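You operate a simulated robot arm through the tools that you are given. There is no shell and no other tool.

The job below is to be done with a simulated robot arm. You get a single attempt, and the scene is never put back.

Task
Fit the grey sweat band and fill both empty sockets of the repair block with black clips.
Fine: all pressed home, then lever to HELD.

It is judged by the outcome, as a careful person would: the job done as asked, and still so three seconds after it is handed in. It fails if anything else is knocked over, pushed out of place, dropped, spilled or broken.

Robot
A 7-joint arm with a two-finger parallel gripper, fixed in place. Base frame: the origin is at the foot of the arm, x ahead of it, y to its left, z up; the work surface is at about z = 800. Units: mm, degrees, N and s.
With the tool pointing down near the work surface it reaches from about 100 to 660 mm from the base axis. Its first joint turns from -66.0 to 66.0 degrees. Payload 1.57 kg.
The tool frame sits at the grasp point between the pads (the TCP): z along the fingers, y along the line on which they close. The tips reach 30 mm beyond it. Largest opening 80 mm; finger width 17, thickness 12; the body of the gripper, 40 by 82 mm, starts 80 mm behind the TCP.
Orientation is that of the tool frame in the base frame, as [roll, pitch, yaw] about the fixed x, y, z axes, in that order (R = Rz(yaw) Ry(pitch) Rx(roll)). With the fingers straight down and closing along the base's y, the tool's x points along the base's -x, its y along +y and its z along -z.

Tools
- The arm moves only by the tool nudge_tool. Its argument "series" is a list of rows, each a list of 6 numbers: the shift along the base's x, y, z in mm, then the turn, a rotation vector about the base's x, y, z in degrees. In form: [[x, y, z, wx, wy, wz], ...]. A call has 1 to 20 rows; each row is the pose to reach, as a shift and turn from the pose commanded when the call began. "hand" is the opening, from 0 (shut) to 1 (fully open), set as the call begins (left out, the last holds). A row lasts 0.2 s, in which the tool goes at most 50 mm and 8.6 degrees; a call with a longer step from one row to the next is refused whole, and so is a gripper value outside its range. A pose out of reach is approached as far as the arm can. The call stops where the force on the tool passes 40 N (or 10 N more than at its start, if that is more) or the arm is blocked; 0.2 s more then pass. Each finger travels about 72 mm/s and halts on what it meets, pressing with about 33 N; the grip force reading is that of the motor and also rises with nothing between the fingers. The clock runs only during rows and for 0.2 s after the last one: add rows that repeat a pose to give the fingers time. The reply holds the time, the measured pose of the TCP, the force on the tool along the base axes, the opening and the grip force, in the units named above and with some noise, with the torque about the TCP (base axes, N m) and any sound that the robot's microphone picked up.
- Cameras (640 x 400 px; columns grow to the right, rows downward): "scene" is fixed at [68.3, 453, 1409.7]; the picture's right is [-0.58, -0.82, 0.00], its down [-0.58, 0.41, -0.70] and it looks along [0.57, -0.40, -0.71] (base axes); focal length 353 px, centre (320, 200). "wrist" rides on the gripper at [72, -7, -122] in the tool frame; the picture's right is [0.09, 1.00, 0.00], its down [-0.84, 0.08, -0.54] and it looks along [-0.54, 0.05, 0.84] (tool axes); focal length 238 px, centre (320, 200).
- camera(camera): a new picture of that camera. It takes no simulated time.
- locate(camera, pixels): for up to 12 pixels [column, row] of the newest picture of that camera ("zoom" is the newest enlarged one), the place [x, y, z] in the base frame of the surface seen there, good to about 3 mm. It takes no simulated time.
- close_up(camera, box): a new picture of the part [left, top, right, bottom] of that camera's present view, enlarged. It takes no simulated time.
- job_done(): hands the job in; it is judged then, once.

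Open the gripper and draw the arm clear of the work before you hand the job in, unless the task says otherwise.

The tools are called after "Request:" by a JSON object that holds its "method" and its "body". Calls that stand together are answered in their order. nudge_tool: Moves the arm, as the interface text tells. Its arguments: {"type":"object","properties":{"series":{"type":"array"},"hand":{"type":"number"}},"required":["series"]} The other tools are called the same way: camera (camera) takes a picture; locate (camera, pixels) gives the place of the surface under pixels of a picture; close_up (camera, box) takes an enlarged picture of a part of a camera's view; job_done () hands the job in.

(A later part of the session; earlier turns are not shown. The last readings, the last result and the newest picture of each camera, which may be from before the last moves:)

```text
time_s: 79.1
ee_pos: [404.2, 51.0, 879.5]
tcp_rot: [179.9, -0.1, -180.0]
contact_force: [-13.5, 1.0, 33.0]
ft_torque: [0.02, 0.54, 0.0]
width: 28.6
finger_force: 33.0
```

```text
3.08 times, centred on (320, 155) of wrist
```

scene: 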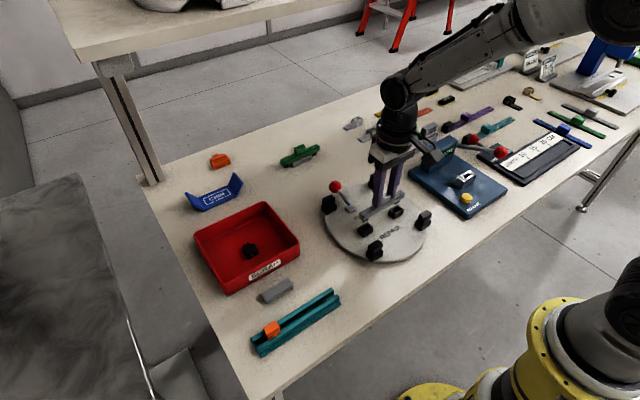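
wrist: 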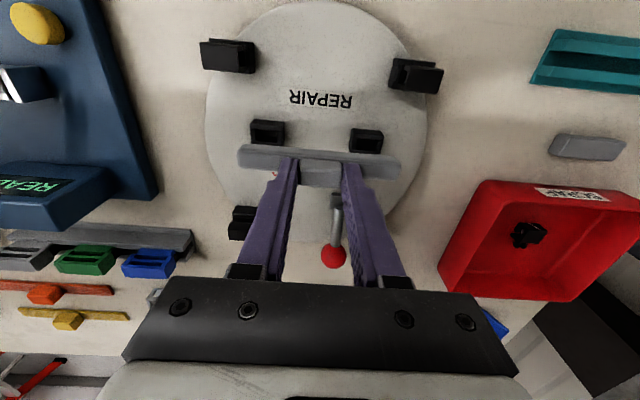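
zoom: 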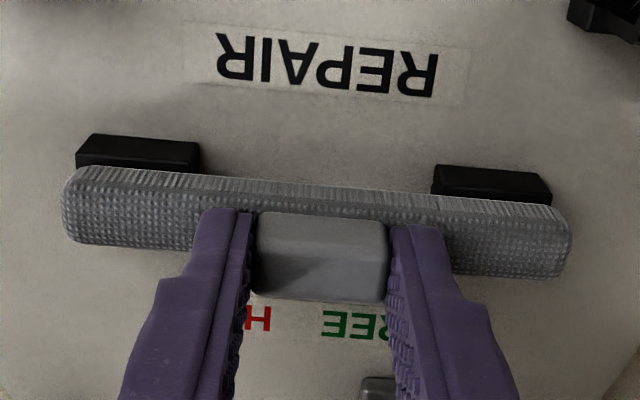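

Seated: 33 N at z 879.5 with no further travel. I'll relax the load, open, and rise to inspect the band.

Request:
{"method": "nudge_tool", "body": {"series": [[-0.3, 0, 1, 0, 0, 0], [-0.5, 0, 2, 0, 0, 0], [-0.5, 0, 2, 0, 0, 0]]}}

Request:
{"method": "nudge_tool", "body": {"series": [[0, 0, 0, 0, 0, 0], [0, 0, 0, 0, 0, 0], [0, 0, 0, 0, 0, 0]], "hand": 0.55}}

Request:
{"method": "nudge_tool", "body": {"series": [[0, 0, 8, 0, 0, 0], [0, 0, 20, 0, 0, 0], [0, 0, 40, 0, 0, 0], [0, 0, 40, 0, 0, 0]]}}

Request:
{"method": "camera", "body": {"camera": "wrist"}}

Request:
{"method": "close_up", "body": {"camera": "scene", "box": [310, 160, 450, 270]}}

Request:
{"method": "close_up", "body": {"camera": "wrist", "box": [220, 90, 420, 220]}}

Request:
{"method": "locate", "body": {"camera": "zoom", "pixels": [[120, 200], [180, 200], [500, 220], [540, 220], [130, 150], [470, 175], [320, 180], [320, 215], [100, 170], [540, 200], [300, 230], [350, 235]]}}

```text
time_s: 79.9
ee_pos: [404.0, 50.5, 879.9]
tcp_rot: [179.9, -0.1, 180.0]
contact_force: [-9.7, 0.4, 22.7]
ft_torque: [-0.02, 0.24, -0.02]
width: 28.8
finger_force: 33.2
```

```text
time_s: 80.7
ee_pos: [404.5, 51.3, 880.7]
tcp_rot: [179.9, -0.2, 180.0]
contact_force: [0.3, 0.5, 0.3]
ft_torque: [-0.01, 0.01, 0.04]
width: 44.0
finger_force: 0.1
```

```text
time_s: 81.7
ee_pos: [405.6, 49.4, 920.1]
tcp_rot: [179.9, -0.1, -180.0]
contact_force: [0.9, 0.5, 0.6]
ft_torque: [0.05, -0.01, 0.01]
width: 43.9
finger_force: 0.0
```

```text
taken
```

wrist: 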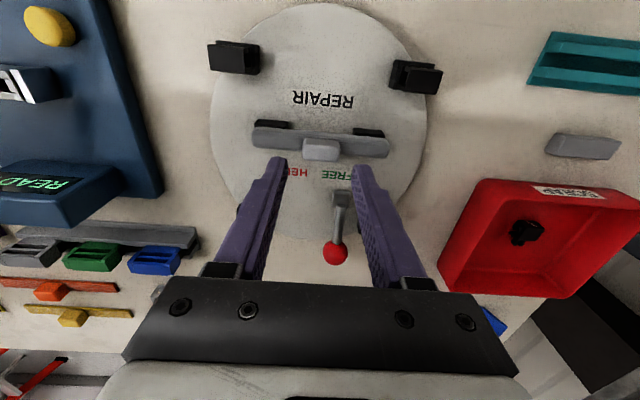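

```text
3.64 times, centred on (380, 215) of scene
```

zoom: 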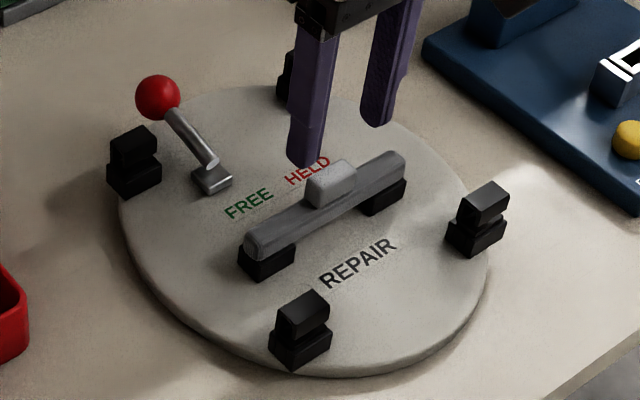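

```text
3.08 times, centred on (320, 155) of wrist
```

zoom: 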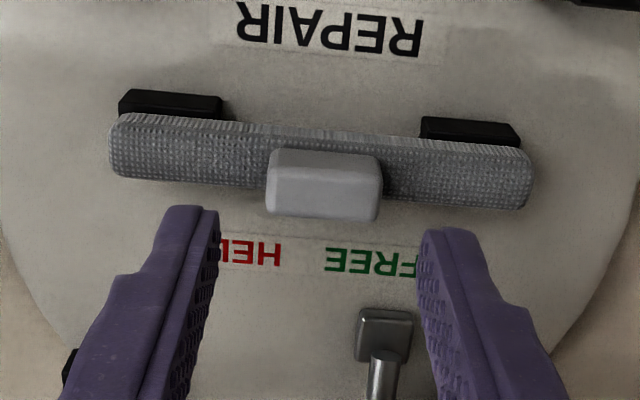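

```text
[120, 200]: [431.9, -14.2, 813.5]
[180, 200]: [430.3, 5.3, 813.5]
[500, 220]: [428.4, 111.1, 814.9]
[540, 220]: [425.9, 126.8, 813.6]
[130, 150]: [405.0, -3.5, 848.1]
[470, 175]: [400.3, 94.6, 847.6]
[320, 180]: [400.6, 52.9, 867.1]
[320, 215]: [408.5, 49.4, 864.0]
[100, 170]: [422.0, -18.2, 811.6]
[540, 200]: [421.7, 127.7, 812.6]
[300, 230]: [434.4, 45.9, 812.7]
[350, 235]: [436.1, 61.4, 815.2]
```

The band sits on both sockets. I'll measure its top at both ends more precisely and look closely at the gap to the socket tops.

Request:
{"method": "close_up", "body": {"camera": "wrist", "box": [250, 110, 300, 150]}}

Request:
{"method": "locate", "body": {"camera": "zoom", "pixels": [[100, 200], [200, 210], [300, 215], [400, 220], [150, 240], [250, 250], [350, 255], [130, 80], [200, 85], [280, 90], [330, 95], [120, 170]]}}

Request:
{"method": "close_up", "body": {"camera": "wrist", "box": [345, 118, 395, 158]}}

Request:
{"method": "locate", "body": {"camera": "zoom", "pixels": [[120, 200], [200, 210], [300, 220], [400, 230], [250, 250], [350, 260], [450, 265], [150, 95], [250, 100], [350, 110], [400, 115], [300, 185]]}}

Request:
{"method": "close_up", "body": {"camera": "scene", "box": [358, 215, 390, 240]}}

Request:
{"method": "close_up", "body": {"camera": "scene", "box": [385, 195, 425, 225]}}

```text
10.00 times, centred on (275, 130) of wrist
```

zoom: 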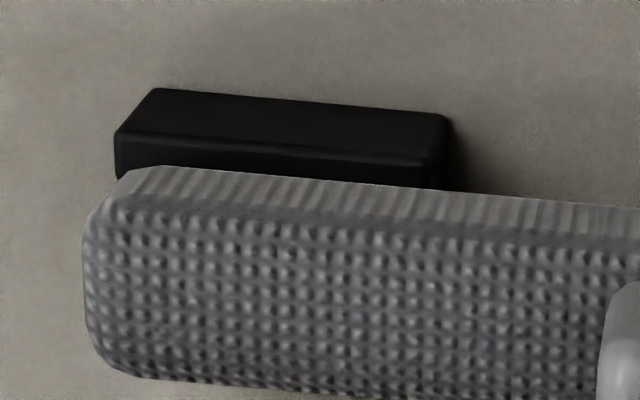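

```text
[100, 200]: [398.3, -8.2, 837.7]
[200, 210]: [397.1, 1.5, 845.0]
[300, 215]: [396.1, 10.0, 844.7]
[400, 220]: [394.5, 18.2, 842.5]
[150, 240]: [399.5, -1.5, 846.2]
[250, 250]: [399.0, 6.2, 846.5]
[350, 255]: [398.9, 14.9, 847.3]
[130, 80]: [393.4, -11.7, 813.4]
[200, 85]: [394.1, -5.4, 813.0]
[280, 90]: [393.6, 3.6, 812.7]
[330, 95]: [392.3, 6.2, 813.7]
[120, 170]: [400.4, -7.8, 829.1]
```

```text
10.00 times, centred on (370, 138) of wrist
```

zoom: 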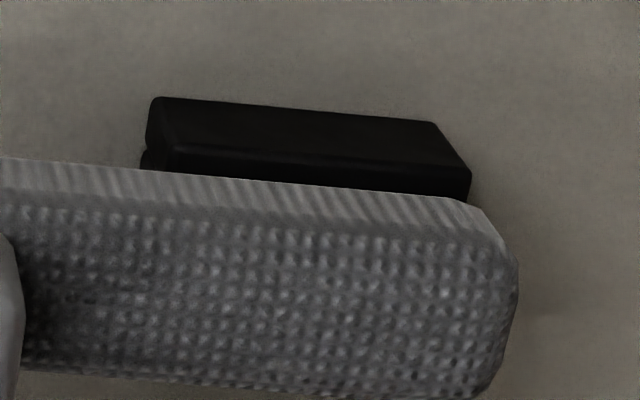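

```text
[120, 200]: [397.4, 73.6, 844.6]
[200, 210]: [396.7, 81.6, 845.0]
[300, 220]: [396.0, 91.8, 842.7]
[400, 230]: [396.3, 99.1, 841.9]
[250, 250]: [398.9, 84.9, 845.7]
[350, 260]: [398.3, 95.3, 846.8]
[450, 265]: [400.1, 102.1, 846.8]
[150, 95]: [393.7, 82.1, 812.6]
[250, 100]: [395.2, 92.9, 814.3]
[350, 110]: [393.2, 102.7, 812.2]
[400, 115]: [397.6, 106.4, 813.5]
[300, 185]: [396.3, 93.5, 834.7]
```

```text
16.00 times, centred on (374, 228) of scene
```

zoom: 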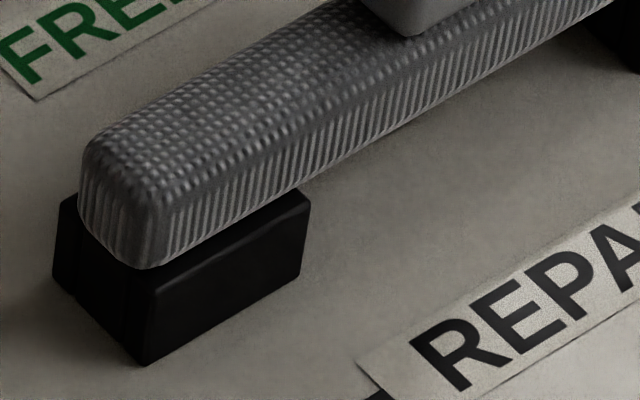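

```text
13.33 times, centred on (405, 210) of scene
```

zoom: 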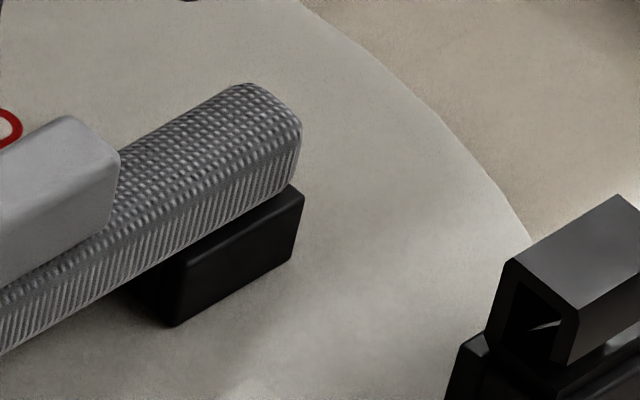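

Both ends read about 846.7, flush with the sockets. For certainty I'll press each end over its socket with closed fingers, starting with the +y end (405,95).

Request:
{"method": "nudge_tool", "body": {"series": [[0, 15, 0, 0, 0, 0], [0, 30, 0, 0, 0, 0], [-0.3, 45, 0, 0, 0, 0], [-0.3, 45, -15, 0, 0, 0], [-0.3, 45, -30, 0, 0, 0], [-0.3, 45, -38, 0, 0, 0], [-0.3, 45, -40, 0, 0, 0]], "hand": 0}}

Request:
{"method": "close_up", "body": {"camera": "scene", "box": [330, 180, 430, 260]}}

```text
time_s: 83.3
ee_pos: [403.6, 96.8, 880.8]
tcp_rot: [179.9, -0.1, -179.9]
contact_force: [-0.1, -1.0, 0.9]
ft_torque: [0.0, 0.0, 0.04]
width: 0.1
finger_force: 21.8
```

```text
5.00 times, centred on (380, 220) of scene
```

zoom: 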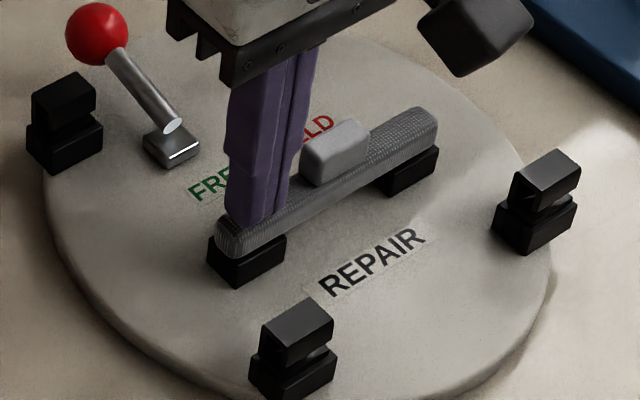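

The closed fingers are right over the +y end of the band. I'll press down in 1 mm steps to a firm stop.

Request:
{"method": "nudge_tool", "body": {"series": [[1, -1, -1.5, 0, 0, 0], [1, -1, -2.5, 0, 0, 0], [1, -1, -3.5, 0, 0, 0], [1, -1, -4.5, 0, 0, 0], [1, -1, -5.5, 0, 0, 0], [1, -1, -6.5, 0, 0, 0], [1, -1, -7.5, 0, 0, 0]]}}

Request:
{"method": "nudge_tool", "body": {"series": [[0, 0, 4, 0, 0, 0], [0, 0, 15, 0, 0, 0], [0, 0, 32, 0, 0, 0]]}}

```text
time_s: 84.7
ee_pos: [405.7, 96.0, 878.0]
tcp_rot: [180.0, 0.1, -179.9]
contact_force: [-5.0, -2.1, 9.3]
ft_torque: [-0.03, 0.18, -0.01]
width: 0.0
finger_force: 20.8
stopped in row 6: the force on the tool passed its limit at 43 N (the readings are from after the stop); the commanded pose is now the measured one
```

```text
time_s: 85.5
ee_pos: [404.3, 94.0, 909.8]
tcp_rot: [179.9, -0.1, -179.9]
contact_force: [0.8, 0.8, -0.3]
ft_torque: [0.02, -0.02, -0.02]
width: 0.0
finger_force: 21.3
```

The +y end stopped firmly at 43 N (tip z≈847.5). Now the -y end at (405,5.5).

Request:
{"method": "nudge_tool", "body": {"series": [[0.5, -30, 3, 0, 0, 0], [0.5, -60, 3, 0, 0, 0], [0.8, -88, 0, 0, 0, 0], [0.8, -88, -12, 0, 0, 0], [0.8, -88, -24, 0, 0, 0], [0.8, -88, -29, 0, 0, 0], [0.8, -88, -29, 0, 0, 0]]}}

Request:
{"method": "close_up", "body": {"camera": "scene", "box": [330, 170, 430, 250]}}

```text
time_s: 87.1
ee_pos: [406.7, 6.4, 881.1]
tcp_rot: [179.9, 0.0, -180.0]
contact_force: [-0.4, 0.0, 0.0]
ft_torque: [0.01, -0.01, 0.0]
width: 0.0
finger_force: 21.3
```

```text
5.00 times, centred on (380, 210) of scene
```

zoom: 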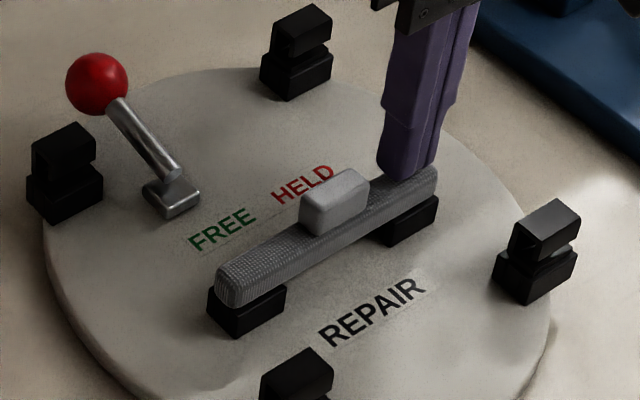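

Request:
{"method": "nudge_tool", "body": {"series": [[-1, 0, -1.5, 0, 0, 0], [-1, 0, -2.5, 0, 0, 0], [-1, 0, -3.5, 0, 0, 0], [-1, 0, -4.5, 0, 0, 0], [-1, 0, -5.5, 0, 0, 0], [-1, 0, -6.5, 0, 0, 0], [-1, 0, -7.5, 0, 0, 0]]}}

Request:
{"method": "nudge_tool", "body": {"series": [[0, 0, 4, 0, 0, 0], [0, 0, 15, 0, 0, 0], [0, 0, 35, 0, 0, 0]]}}

Request:
{"method": "camera", "body": {"camera": "wrist"}}

Request:
{"method": "camera", "body": {"camera": "scene"}}

Request:
{"method": "close_up", "body": {"camera": "scene", "box": [310, 160, 450, 270]}}

```text
time_s: 88.4
ee_pos: [406.2, 6.7, 877.9]
tcp_rot: [179.9, 0.0, 180.0]
contact_force: [-5.2, 0.0, 8.8]
ft_torque: [0.0, 0.2, 0.03]
width: 0.0
finger_force: 21.4
stopped in row 6: the force on the tool passed its limit at 44 N (the readings are from after the stop); the commanded pose is now the measured one
```

```text
time_s: 89.2
ee_pos: [405.3, 4.9, 910.5]
tcp_rot: [179.9, 0.0, 180.0]
contact_force: [0.3, 0.2, -0.5]
ft_torque: [0.01, -0.01, 0.02]
width: 0.0
finger_force: 21.7
```

```text
taken
```

wrist: 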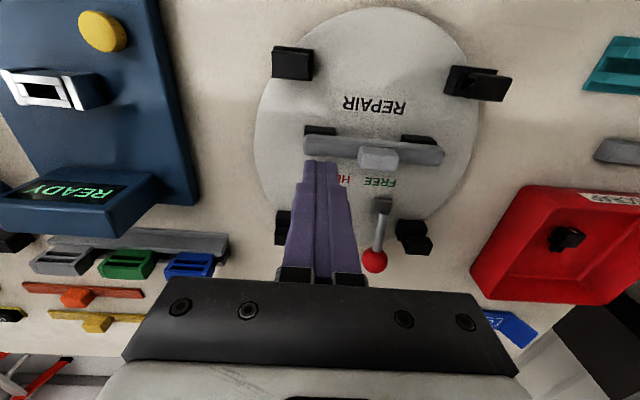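

```text
taken
```

scene: 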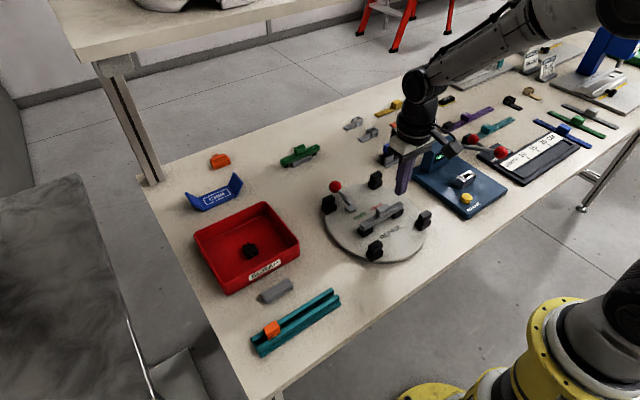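

```text
3.64 times, centred on (380, 215) of scene
```

zoom: 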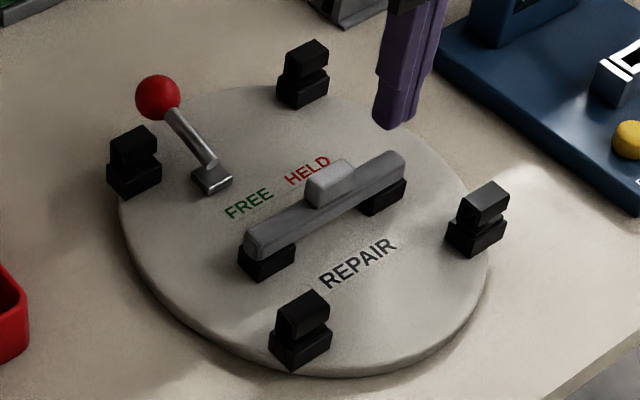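

Everything is seated: all four rim clips and the band look alike and level. Next is the lever, so I'll move to a viewpoint where the wrist camera looks straight at it.

Request:
{"method": "nudge_tool", "body": {"series": [[0, 0, 25, 0, 0, 0], [20, 20, 32, 0, 0, 0], [42, 42, 32, 0, 0, 0], [62, 65, 32, 0, 0, 0], [62, 65, 32, 0, 0, 0]], "hand": 0.6}}

Request:
{"method": "camera", "body": {"camera": "wrist"}}

Request:
{"method": "close_up", "body": {"camera": "wrist", "box": [260, 110, 400, 220]}}

```text
time_s: 90.4
ee_pos: [469.0, 71.8, 944.6]
tcp_rot: [179.8, 0.1, 180.0]
contact_force: [0.3, -0.7, -0.5]
ft_torque: [0.03, 0.0, 0.01]
width: 47.9
finger_force: 0.1
```

```text
taken
```

wrist: 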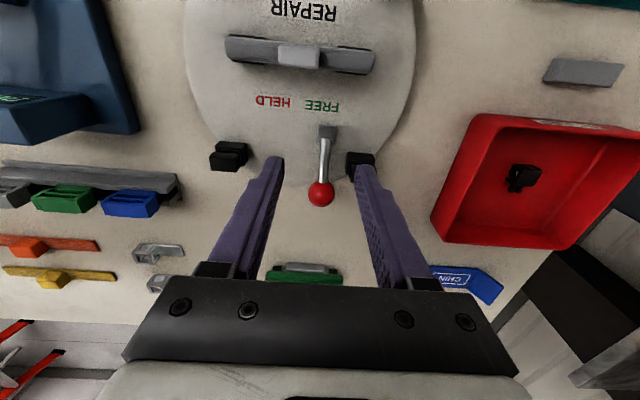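

```text
3.64 times, centred on (330, 165) of wrist
```

zoom: 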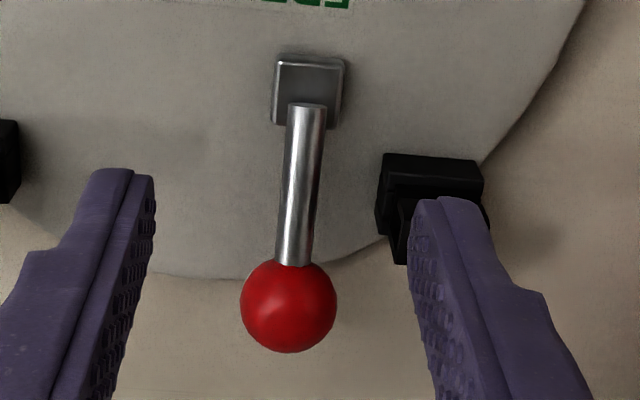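

Request:
{"method": "locate", "body": {"camera": "zoom", "pixels": [[288, 275], [288, 305], [260, 300], [318, 300], [288, 335], [250, 310], [328, 310], [305, 115], [302, 160], [298, 210], [295, 250], [310, 80]]}}

Request:
{"method": "locate", "body": {"camera": "zoom", "pixels": [[280, 290], [295, 320], [270, 320], [310, 320], [288, 345], [245, 305], [333, 305], [305, 130], [300, 180], [297, 230], [280, 90], [335, 95]]}}

Request:
{"method": "close_up", "body": {"camera": "scene", "box": [315, 165, 385, 225]}}

```text
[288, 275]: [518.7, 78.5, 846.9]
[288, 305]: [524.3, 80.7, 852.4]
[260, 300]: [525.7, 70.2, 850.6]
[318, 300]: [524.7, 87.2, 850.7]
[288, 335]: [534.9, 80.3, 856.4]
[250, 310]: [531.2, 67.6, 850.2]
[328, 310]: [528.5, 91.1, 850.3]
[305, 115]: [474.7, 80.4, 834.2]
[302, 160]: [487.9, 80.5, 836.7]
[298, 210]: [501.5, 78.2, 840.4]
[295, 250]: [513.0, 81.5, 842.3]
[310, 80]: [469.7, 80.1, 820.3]
```

```text
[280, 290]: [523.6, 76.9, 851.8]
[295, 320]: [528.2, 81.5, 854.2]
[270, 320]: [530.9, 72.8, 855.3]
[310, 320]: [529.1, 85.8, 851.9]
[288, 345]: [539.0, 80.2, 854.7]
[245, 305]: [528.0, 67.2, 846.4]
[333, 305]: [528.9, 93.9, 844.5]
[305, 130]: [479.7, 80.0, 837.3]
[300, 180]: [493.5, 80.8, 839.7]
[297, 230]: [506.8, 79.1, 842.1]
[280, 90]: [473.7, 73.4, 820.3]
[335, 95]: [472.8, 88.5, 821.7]
```

```text
6.67 times, centred on (350, 195) of scene
```

zoom: 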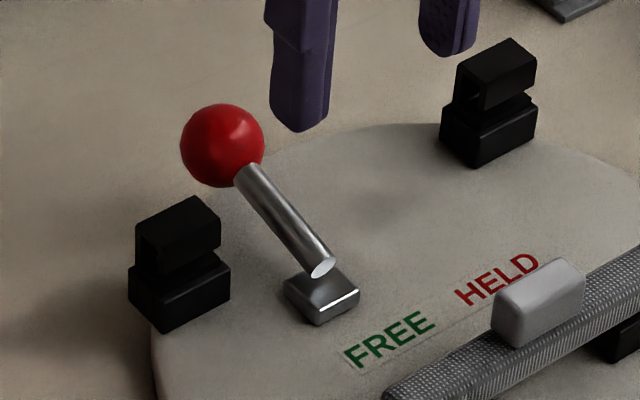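

The rod is nearly level (z 834→842) from the pivot (470,80) to the knob centre ≈(530,80.4,843), radius ~13.5. So it swings about a vertical axis, and HELD is toward -y. I'll hover the open fingers over the knob first.

Request:
{"method": "nudge_tool", "body": {"series": [[20, 3, -5, 0, 0, 0], [40, 6, -15, 0, 0, 0], [60, 8.6, -30, 0, 0, 0], [60, 8.6, -42, 0, 0, 0], [60, 8.6, -42, 0, 0, 0]], "hand": 0.5}}

Request:
{"method": "nudge_tool", "body": {"series": [[0, 0, 0, 0, 0, 0]]}}

Request:
{"method": "camera", "body": {"camera": "wrist"}}

Request:
{"method": "close_up", "body": {"camera": "wrist", "box": [250, 100, 400, 220]}}

Request:
{"method": "close_up", "body": {"camera": "scene", "box": [300, 150, 400, 235]}}

```text
time_s: 91.6
ee_pos: [526.9, 80.9, 900.7]
tcp_rot: [179.9, 0.1, 180.0]
contact_force: [-0.1, -0.4, -0.5]
ft_torque: [-0.02, 0.02, 0.0]
width: 40.0
finger_force: 0.0
```

```text
time_s: 92.0
ee_pos: [527.1, 80.9, 901.1]
tcp_rot: [179.9, 0.1, -180.0]
contact_force: [-1.0, 0.3, 0.0]
ft_torque: [0.0, 0.0, 0.04]
width: 39.9
finger_force: 0.0
```

```text
taken
```

wrist: 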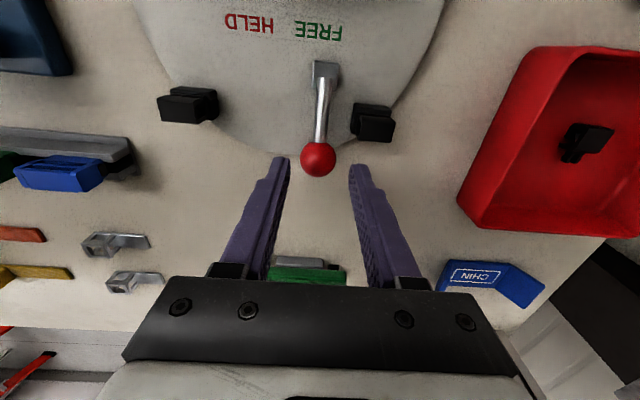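

```text
3.33 times, centred on (325, 160) of wrist
```

zoom: 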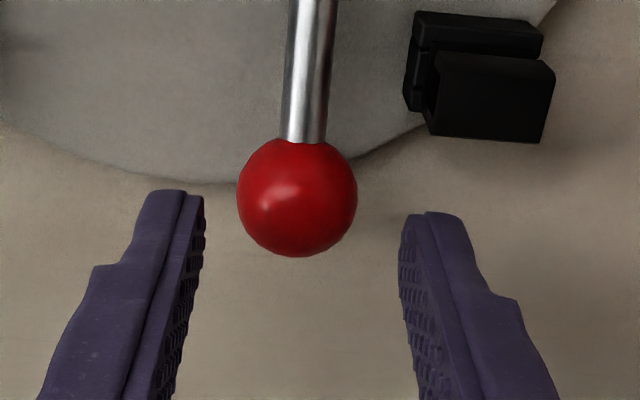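

```text
4.71 times, centred on (350, 192) of scene
```

zoom: 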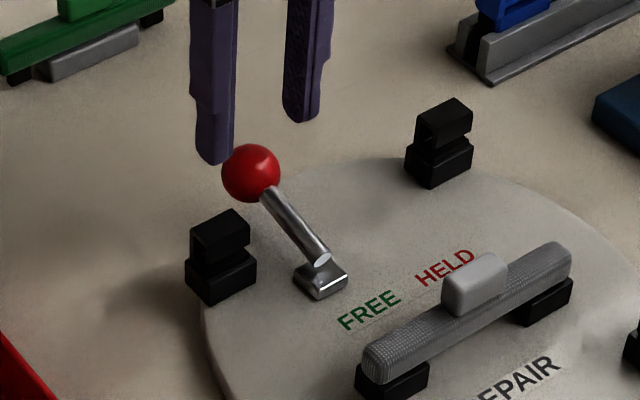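

The fingers straddle the knob with room on both sides. I'll shift +3 in x and descend so the tips sit below the knob's equator (TCP z≈864).

Request:
{"method": "nudge_tool", "body": {"series": [[3, -0.5, 0, 0, 0, 0], [3, -0.5, -12, 0, 0, 0], [3, -0.5, -24, 0, 0, 0], [3, -0.5, -32, 0, 0, 0], [3, -0.5, -37, 0, 0, 0], [3, -0.5, -37, 0, 0, 0]]}}

Request:
{"method": "close_up", "body": {"camera": "wrist", "box": [250, 100, 400, 220]}}

Request:
{"method": "close_up", "body": {"camera": "scene", "box": [300, 150, 400, 235]}}

```text
time_s: 93.4
ee_pos: [531.1, 82.0, 863.9]
tcp_rot: [179.8, 0.1, -180.0]
contact_force: [-0.3, 0.4, 0.5]
ft_torque: [0.01, 0.01, 0.04]
width: 40.0
finger_force: 0.1
```

```text
3.33 times, centred on (325, 160) of wrist
```

zoom: 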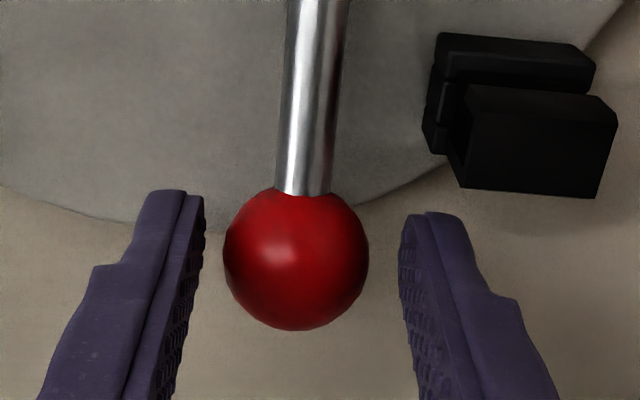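

```text
4.71 times, centred on (350, 192) of scene
```

zoom: 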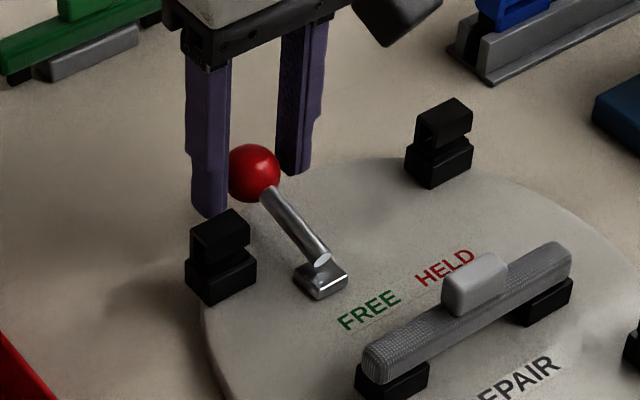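

The knob sits between the fingers. I'll sweep along the lever's arc toward -y, turning the tool with it, in small steps, and stop after 12° to read the force and look.

Request:
{"method": "nudge_tool", "body": {"series": [[-0.1, -3.1, 0, 0, 0, -3], [-0.3, -6.3, 0, 0, 0, -6], [-0.7, -9.4, 0, 0, 0, -9], [-1.3, -12.5, 0, 0, 0, -12]]}}

Request:
{"method": "close_up", "body": {"camera": "wrist", "box": [250, 100, 400, 220]}}

Request:
{"method": "close_up", "body": {"camera": "scene", "box": [300, 150, 400, 235]}}

```text
time_s: 94.4
ee_pos: [530.1, 68.3, 865.9]
tcp_rot: [-180.0, 0.1, 168.0]
contact_force: [-0.3, 2.1, 0.7]
ft_torque: [0.06, 0.05, 0.0]
width: 41.6
finger_force: 0.5
```

```text
3.33 times, centred on (325, 160) of wrist
```

zoom: 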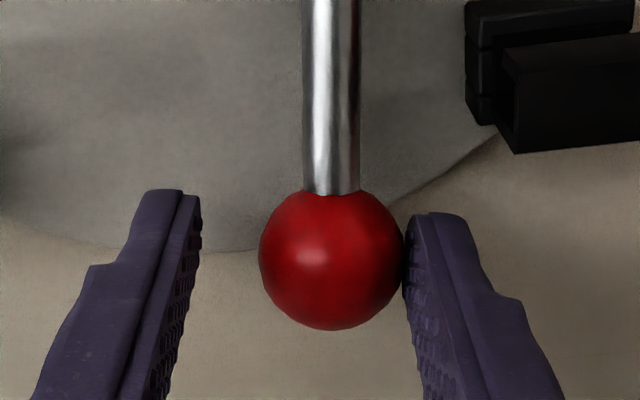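

```text
4.71 times, centred on (350, 192) of scene
```

zoom: 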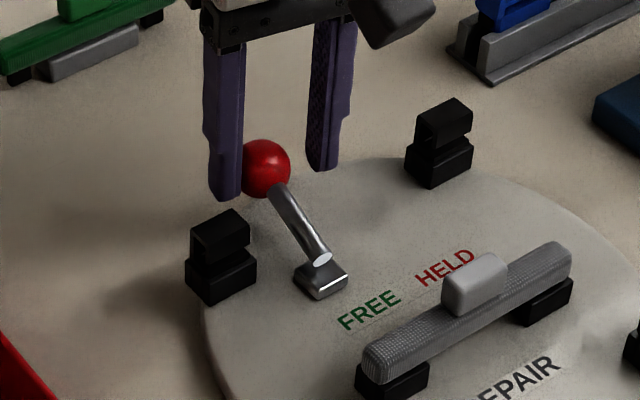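

The lever is swinging about its vertical axis with only 2 N of drag. I'll continue the arc another 18°.

Request:
{"method": "nudge_tool", "body": {"series": [[-0.8, -3.05, 0, 0, 0, -3], [-1.7, -6.1, 0, 0, 0, -6], [-2.7, -9.0, 0, 0, 0, -9], [-3.9, -11.9, 0, 0, 0, -12], [-5.3, -14.8, 0, 0, 0, -15], [-6.7, -17.5, 0, 0, 0, -18]]}}

Request:
{"method": "close_up", "body": {"camera": "wrist", "box": [250, 100, 400, 220]}}

Request:
{"method": "close_up", "body": {"camera": "scene", "box": [300, 150, 400, 235]}}

```text
time_s: 95.8
ee_pos: [522.8, 50.1, 864.4]
tcp_rot: [-180.0, 0.1, 149.9]
contact_force: [-0.1, 0.9, -0.9]
ft_torque: [0.03, -0.02, -0.01]
width: 41.3
finger_force: 1.0
```

```text
3.33 times, centred on (325, 160) of wrist
```

zoom: 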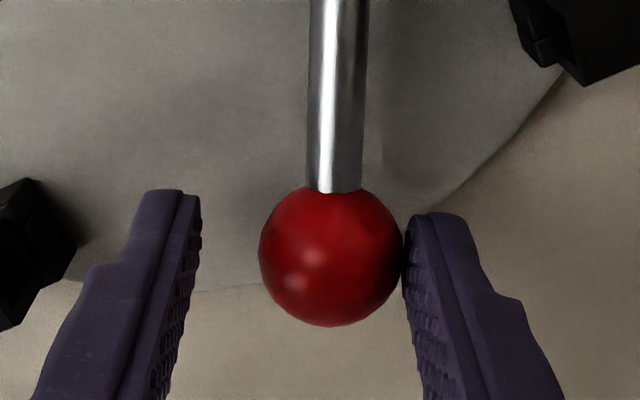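

```text
4.71 times, centred on (350, 192) of scene
```

zoom: 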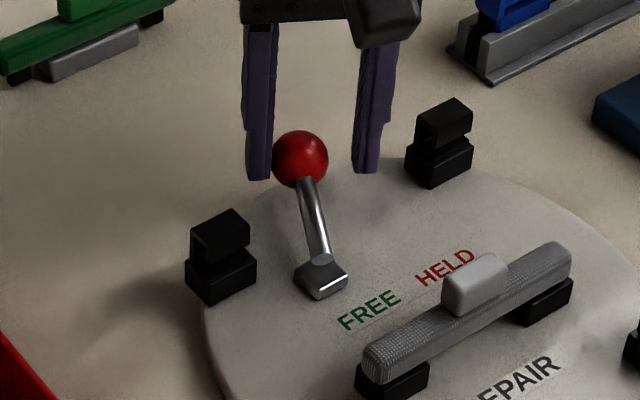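

It's following easily and is now at about 24°. I'll continue another 18° along the arc, still well clear of the far -y clip.

Request:
{"method": "nudge_tool", "body": {"series": [[-1.6, -2.7, 0, 0, 0, -3], [-3.4, -5.3, 0, 0, 0, -6], [-5.3, -7.8, 0, 0, 0, -9], [-7.4, -10.2, 0, 0, 0, -12], [-9.5, -12.4, 0, 0, 0, -15], [-11.8, -14.6, 0, 0, 0, -18]]}}

Request:
{"method": "close_up", "body": {"camera": "wrist", "box": [250, 100, 400, 220]}}

Request:
{"method": "close_up", "body": {"camera": "scene", "box": [310, 150, 410, 235]}}

```text
time_s: 97.2
ee_pos: [511.1, 36.4, 865.4]
tcp_rot: [179.9, 0.1, 132.0]
contact_force: [1.8, 0.2, -0.4]
ft_torque: [0.05, -0.01, 0.0]
width: 41.7
finger_force: 0.8
```

```text
3.33 times, centred on (325, 160) of wrist
```

zoom: 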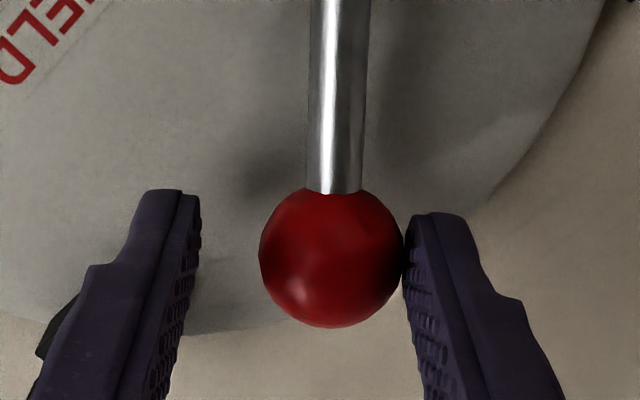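

```text
4.71 times, centred on (360, 192) of scene
```

zoom: 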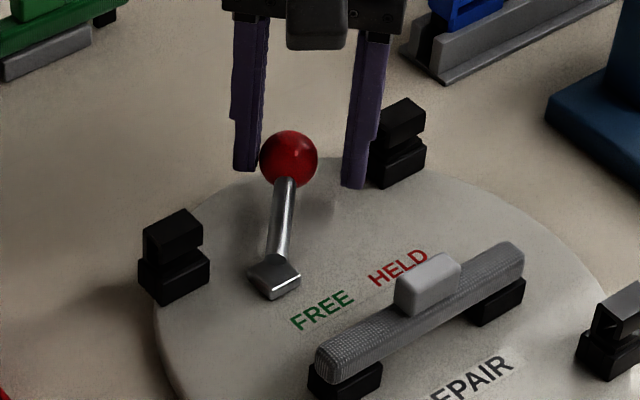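

Lever at about 42° with under 2 N of drag. I'll continue 12° more.

Request:
{"method": "nudge_tool", "body": {"series": [[-2.4, -2.0, 0, 0, 0, -3], [-4.9, -4.0, 0, 0, 0, -6], [-7.5, -5.7, 0, 0, 0, -9], [-10.2, -7.4, 0, 0, 0, -12]]}}

Request:
{"method": "close_up", "body": {"camera": "wrist", "box": [250, 100, 400, 220]}}

Request:
{"method": "close_up", "body": {"camera": "scene", "box": [310, 150, 410, 235]}}

```text
time_s: 98.2
ee_pos: [501.6, 27.6, 865.1]
tcp_rot: [179.9, 0.1, 119.9]
contact_force: [0.4, 1.0, 0.6]
ft_torque: [0.04, -0.01, 0.02]
width: 41.6
finger_force: 1.3
```

```text
3.33 times, centred on (325, 160) of wrist
```

zoom: 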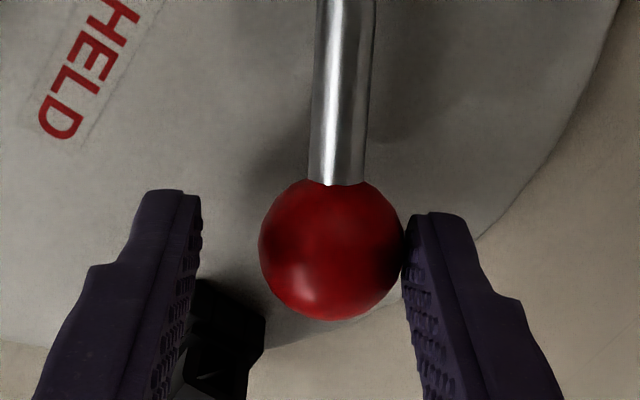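

```text
4.71 times, centred on (360, 192) of scene
```

zoom: 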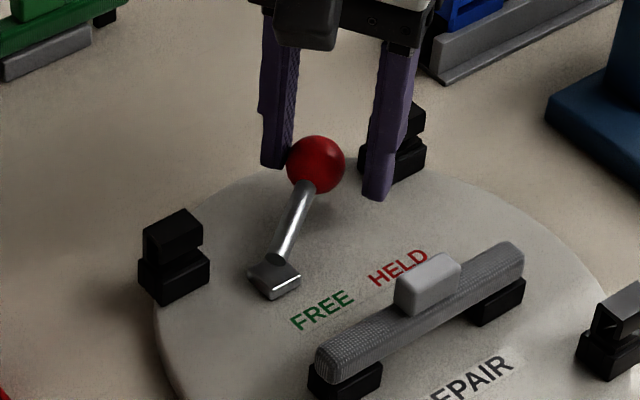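

Lever at about 54° and still free. I'll continue another 12°, since the fingers stay more than 20 mm inside the far clip's radius.

Request:
{"method": "nudge_tool", "body": {"series": [[-2.8, -1.5, 0, 0, 0, -3], [-5.6, -2.9, 0, 0, 0, -6], [-8.5, -4.1, 0, 0, 0, -9], [-11.5, -5.1, 0, 0, 0, -12]]}}

Request:
{"method": "close_up", "body": {"camera": "wrist", "box": [250, 100, 400, 220]}}

Request:
{"method": "close_up", "body": {"camera": "scene", "box": [310, 150, 410, 235]}}

```text
time_s: 99.2
ee_pos: [491.1, 25.0, 866.2]
tcp_rot: [179.6, 0.1, 108.1]
contact_force: [10.3, 7.9, -0.1]
ft_torque: [0.18, -0.22, 0.12]
width: 50.8
finger_force: 6.0
```

```text
3.33 times, centred on (325, 160) of wrist
```

zoom: 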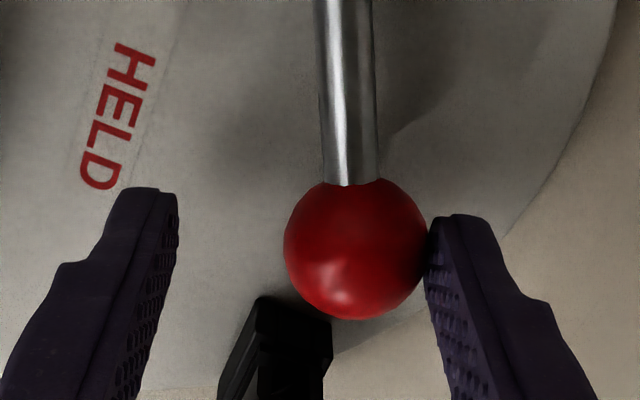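

```text
4.71 times, centred on (360, 192) of scene
```

zoom: 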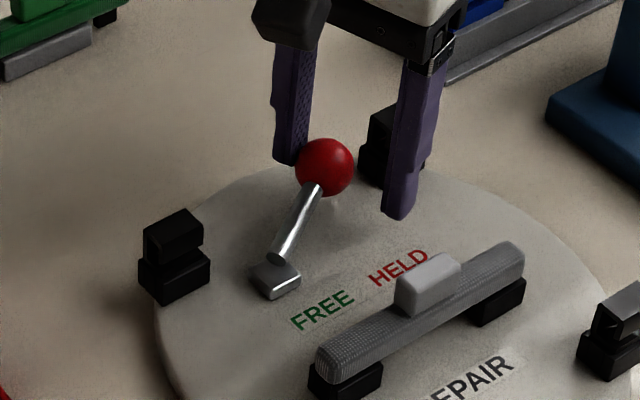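

Now there is about 13 N of resistance and the trailing finger was pushed open, so the lever is against something at about 60°. I'll measure the lever's angle.

Request:
{"method": "camera", "body": {"camera": "wrist"}}

Request:
{"method": "close_up", "body": {"camera": "wrist", "box": [250, 60, 410, 190]}}

Request:
{"method": "close_up", "body": {"camera": "scene", "box": [340, 170, 400, 220]}}

```text
taken
```

wrist: 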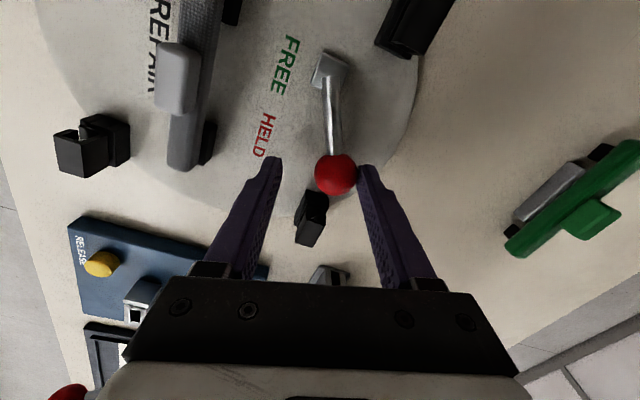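

```text
3.08 times, centred on (330, 125) of wrist
```

zoom: 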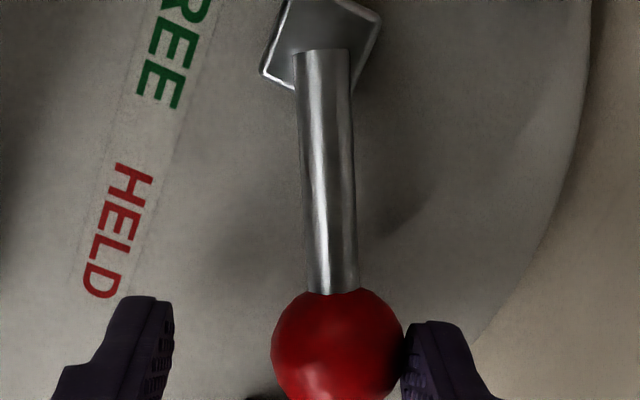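

```text
8.00 times, centred on (370, 195) of scene
```

zoom: 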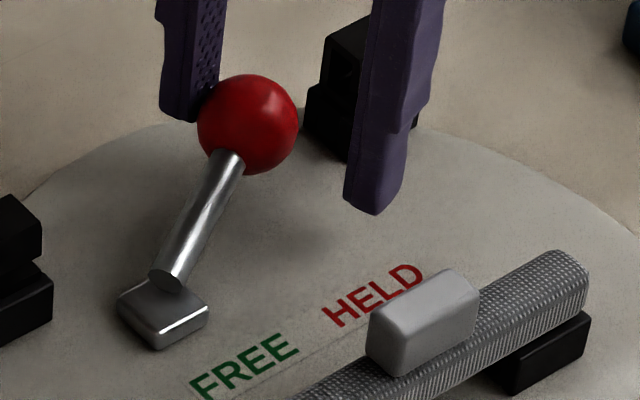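

Request:
{"method": "locate", "body": {"camera": "wrist", "pixels": [[334, 172], [326, 174], [344, 174], [335, 160], [334, 185], [332, 95], [333, 110], [334, 125], [335, 140], [334, 150], [330, 68], [320, 174]]}}

Request:
{"method": "nudge_tool", "body": {"series": [[0, 0, 0, 0, 0, 0]]}}

```text
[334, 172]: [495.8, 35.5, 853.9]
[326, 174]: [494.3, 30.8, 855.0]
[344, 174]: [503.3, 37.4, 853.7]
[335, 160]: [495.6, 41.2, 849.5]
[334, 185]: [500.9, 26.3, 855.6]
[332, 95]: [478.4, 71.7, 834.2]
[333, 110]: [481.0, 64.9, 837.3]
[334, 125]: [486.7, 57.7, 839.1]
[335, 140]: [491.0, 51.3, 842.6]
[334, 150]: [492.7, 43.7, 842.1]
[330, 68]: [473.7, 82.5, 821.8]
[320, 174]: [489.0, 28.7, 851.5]
```

```text
time_s: 99.6
ee_pos: [490.9, 24.4, 866.0]
tcp_rot: [179.6, 0.3, 108.0]
contact_force: [11.3, 7.4, 2.5]
ft_torque: [0.2, -0.36, 0.11]
width: 51.8
finger_force: 6.2
```

The rod and knob points give a lever angle of about 60°, which is the HELD stop. I'll back the fingers off along the arc so nothing touches the knob and see if it stays.

Request:
{"method": "nudge_tool", "body": {"series": [[2.5, 1.3, 0, 0, 0, 2], [5.5, 2.6, 0, 0, 0, 5], [7.8, 3.6, 0, 0, 0, 8], [7.8, 3.6, 0, 0, 0, 8]], "hand": 0.6}}

Request:
{"method": "camera", "body": {"camera": "wrist"}}

Request:
{"method": "close_up", "body": {"camera": "wrist", "box": [250, 60, 410, 190]}}

Request:
{"method": "close_up", "body": {"camera": "scene", "box": [340, 170, 400, 220]}}

Request:
{"method": "locate", "body": {"camera": "wrist", "pixels": [[318, 185], [310, 185], [326, 185], [318, 170], [318, 195], [318, 100], [318, 115], [318, 130], [318, 145], [318, 155], [318, 75], [318, 178]]}}

```text
time_s: 100.6
ee_pos: [497.6, 27.3, 863.8]
tcp_rot: [180.0, 0.0, 116.0]
contact_force: [0.2, 0.3, 0.1]
ft_torque: [-0.02, 0.0, -0.02]
width: 48.0
finger_force: 0.2
```

```text
taken
```

wrist: 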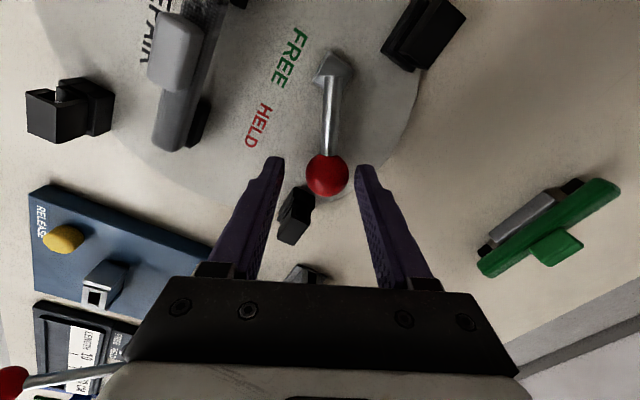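

```text
3.08 times, centred on (330, 125) of wrist
```

zoom: 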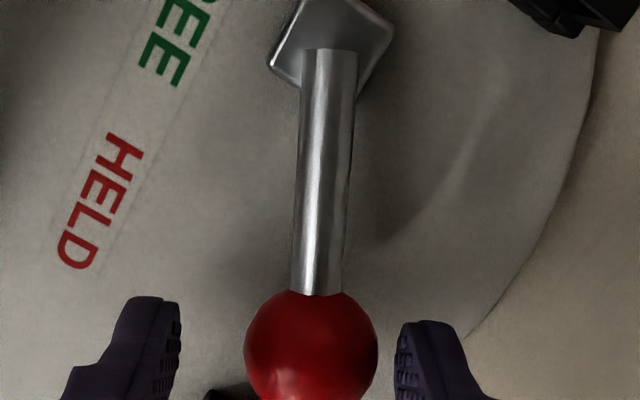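

```text
8.00 times, centred on (370, 195) of scene
```

zoom: 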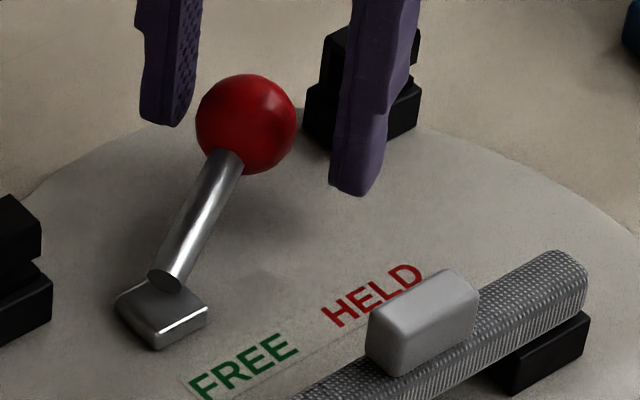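

```text
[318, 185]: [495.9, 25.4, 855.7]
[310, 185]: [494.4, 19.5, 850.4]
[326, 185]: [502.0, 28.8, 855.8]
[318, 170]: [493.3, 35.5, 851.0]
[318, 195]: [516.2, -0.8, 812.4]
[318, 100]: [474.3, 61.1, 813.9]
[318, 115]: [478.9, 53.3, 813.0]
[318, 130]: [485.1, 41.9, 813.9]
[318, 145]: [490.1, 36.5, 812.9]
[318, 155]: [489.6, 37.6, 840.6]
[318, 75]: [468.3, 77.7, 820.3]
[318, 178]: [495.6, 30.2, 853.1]
```

The lever stays put at about 60° with nothing touching it. I'll rise straight up off the knob, turn the tool back, and view the lever and the whole block from above.

Request:
{"method": "nudge_tool", "body": {"series": [[0, 0, 15, 0, 0, 0], [0, 0, 35, 0, 0, 0], [0, 0, 60, 0, 0, 0], [-10, 5, 80, 0, 0, 8], [-20, 8, 90, 0, 0, 16], [-30, 10, 90, 0, 0, 24], [-40, 12, 90, 0, 0, 32], [-50, 14, 90, 0, 0, 40], [-60, 16, 90, 0, 0, 48], [-70, 18, 90, 0, 0, 56], [-80, 20, 90, 0, 0, 64], [-80, 20, 90, 0, 0, 64]]}}

Request:
{"method": "camera", "body": {"camera": "wrist"}}

Request:
{"method": "close_up", "body": {"camera": "wrist", "box": [230, 60, 410, 200]}}

Request:
{"method": "camera", "body": {"camera": "scene"}}

Request:
{"method": "close_up", "body": {"camera": "scene", "box": [310, 150, 450, 270]}}

```text
time_s: 103.2
ee_pos: [418.2, 48.3, 954.9]
tcp_rot: [179.9, 0.1, -179.9]
contact_force: [-0.3, -0.5, 0.5]
ft_torque: [-0.02, 0.01, -0.01]
width: 48.0
finger_force: 0.1
```

```text
taken
```

wrist: 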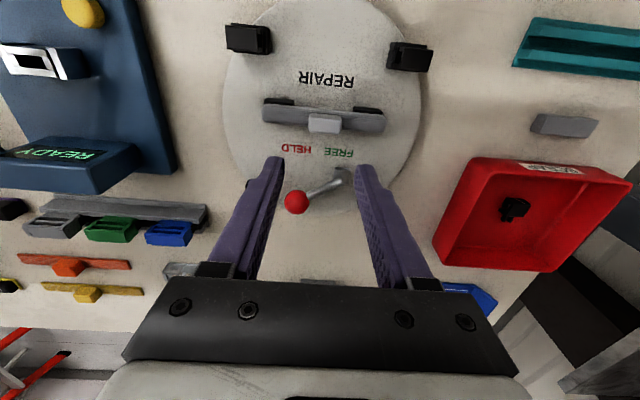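

```text
2.86 times, centred on (320, 130) of wrist
```

zoom: 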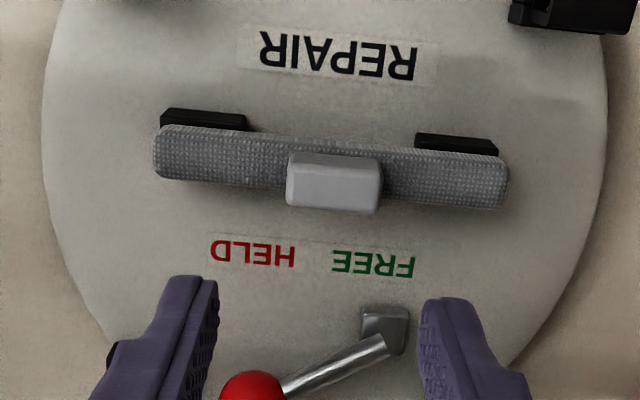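

```text
taken
```

scene: 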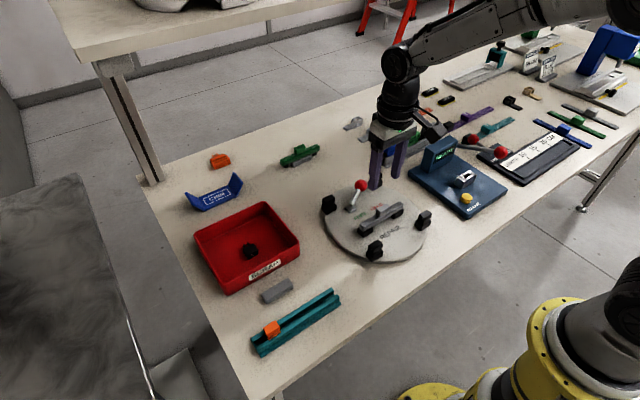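

```text
3.33 times, centred on (380, 210) of scene
```

zoom: 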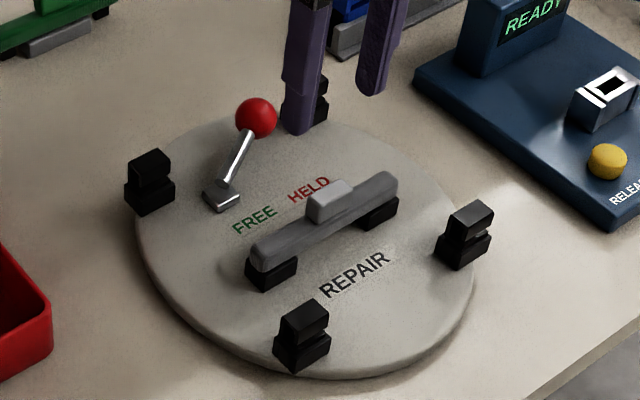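

The lever now points toward HELD. I'll measure its angle precisely from this view and re-verify the band and clip heights.

Request:
{"method": "close_up", "body": {"camera": "wrist", "box": [275, 160, 355, 220]}}

Request:
{"method": "locate", "body": {"camera": "zoom", "pixels": [[165, 280], [110, 290], [165, 340], [215, 290], [165, 240], [270, 250], [320, 220], [370, 190], [420, 160], [450, 120], [120, 320], [205, 330]]}}

```text
6.67 times, centred on (315, 190) of wrist
```

zoom: 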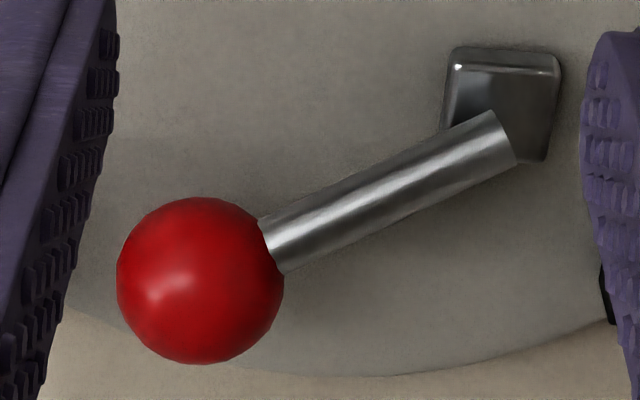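

```text
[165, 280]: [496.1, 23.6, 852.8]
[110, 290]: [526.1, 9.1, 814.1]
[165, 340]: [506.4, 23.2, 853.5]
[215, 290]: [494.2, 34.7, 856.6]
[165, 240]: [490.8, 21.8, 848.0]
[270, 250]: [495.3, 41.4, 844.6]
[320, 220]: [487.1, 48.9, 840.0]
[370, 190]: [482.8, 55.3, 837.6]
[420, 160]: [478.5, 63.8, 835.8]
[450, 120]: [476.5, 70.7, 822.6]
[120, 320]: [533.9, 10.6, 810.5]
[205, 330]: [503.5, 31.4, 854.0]
```

The knob centre comes out near (502,28), an angle of about 59–60° at the stop and lined up with the HELD label (y≈26). I'll open the gripper fully, retreat to the start pose and do a last check.

Request:
{"method": "nudge_tool", "body": {"series": [[-5, 10, 30, 0, 0, 0], [-15, 30, 60, 0, 0, 0], [-25, 55, 90, 0, 0, 0], [-40, 80, 120, 0, 0, 0], [-55, 110, 150, 0, 0, 0], [-70, 140, 166, 0, 0, 0], [-70, 140, 166, 0, 0, 0]], "hand": 1}}

Request:
{"method": "camera", "body": {"camera": "scene"}}

Request:
{"method": "close_up", "body": {"camera": "scene", "box": [310, 160, 440, 270]}}

Request:
{"method": "camera", "body": {"camera": "wrist"}}

Request:
{"method": "close_up", "body": {"camera": "wrist", "box": [160, 50, 320, 210]}}

```text
time_s: 104.8
ee_pos: [348.1, 187.0, 1119.0]
tcp_rot: [179.9, 0.1, -179.9]
contact_force: [0.6, -1.2, 0.5]
ft_torque: [-0.03, 0.02, 0.03]
width: 80.3
finger_force: 0.1
```

```text
taken
```

scene: 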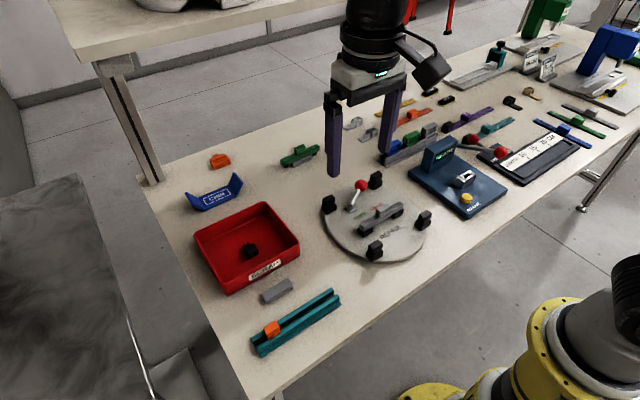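

```text
3.64 times, centred on (375, 215) of scene
```

zoom: 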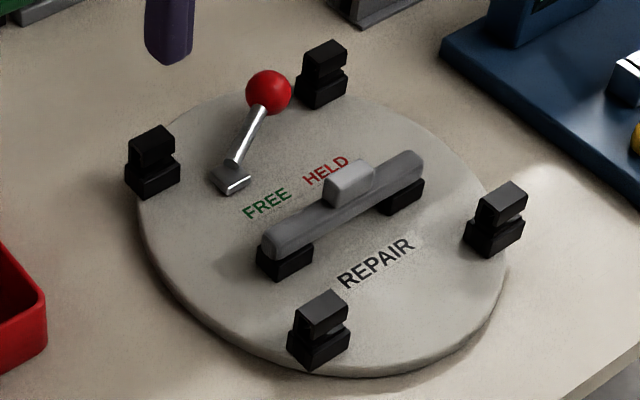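

```text
taken
```

wrist: 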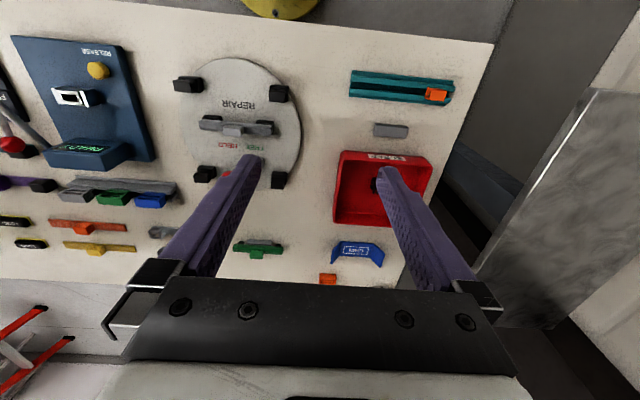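

```text
2.50 times, centred on (240, 130) of wrist
```

zoom: 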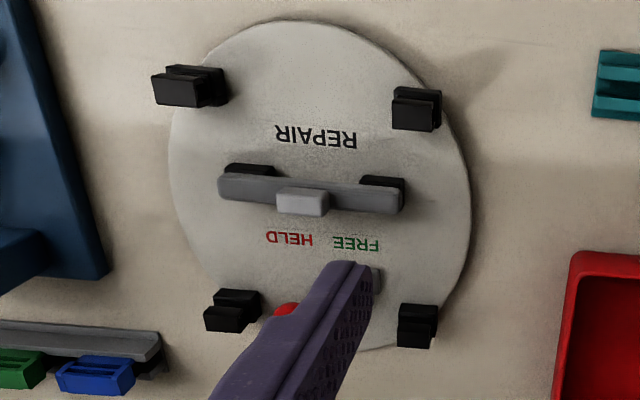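

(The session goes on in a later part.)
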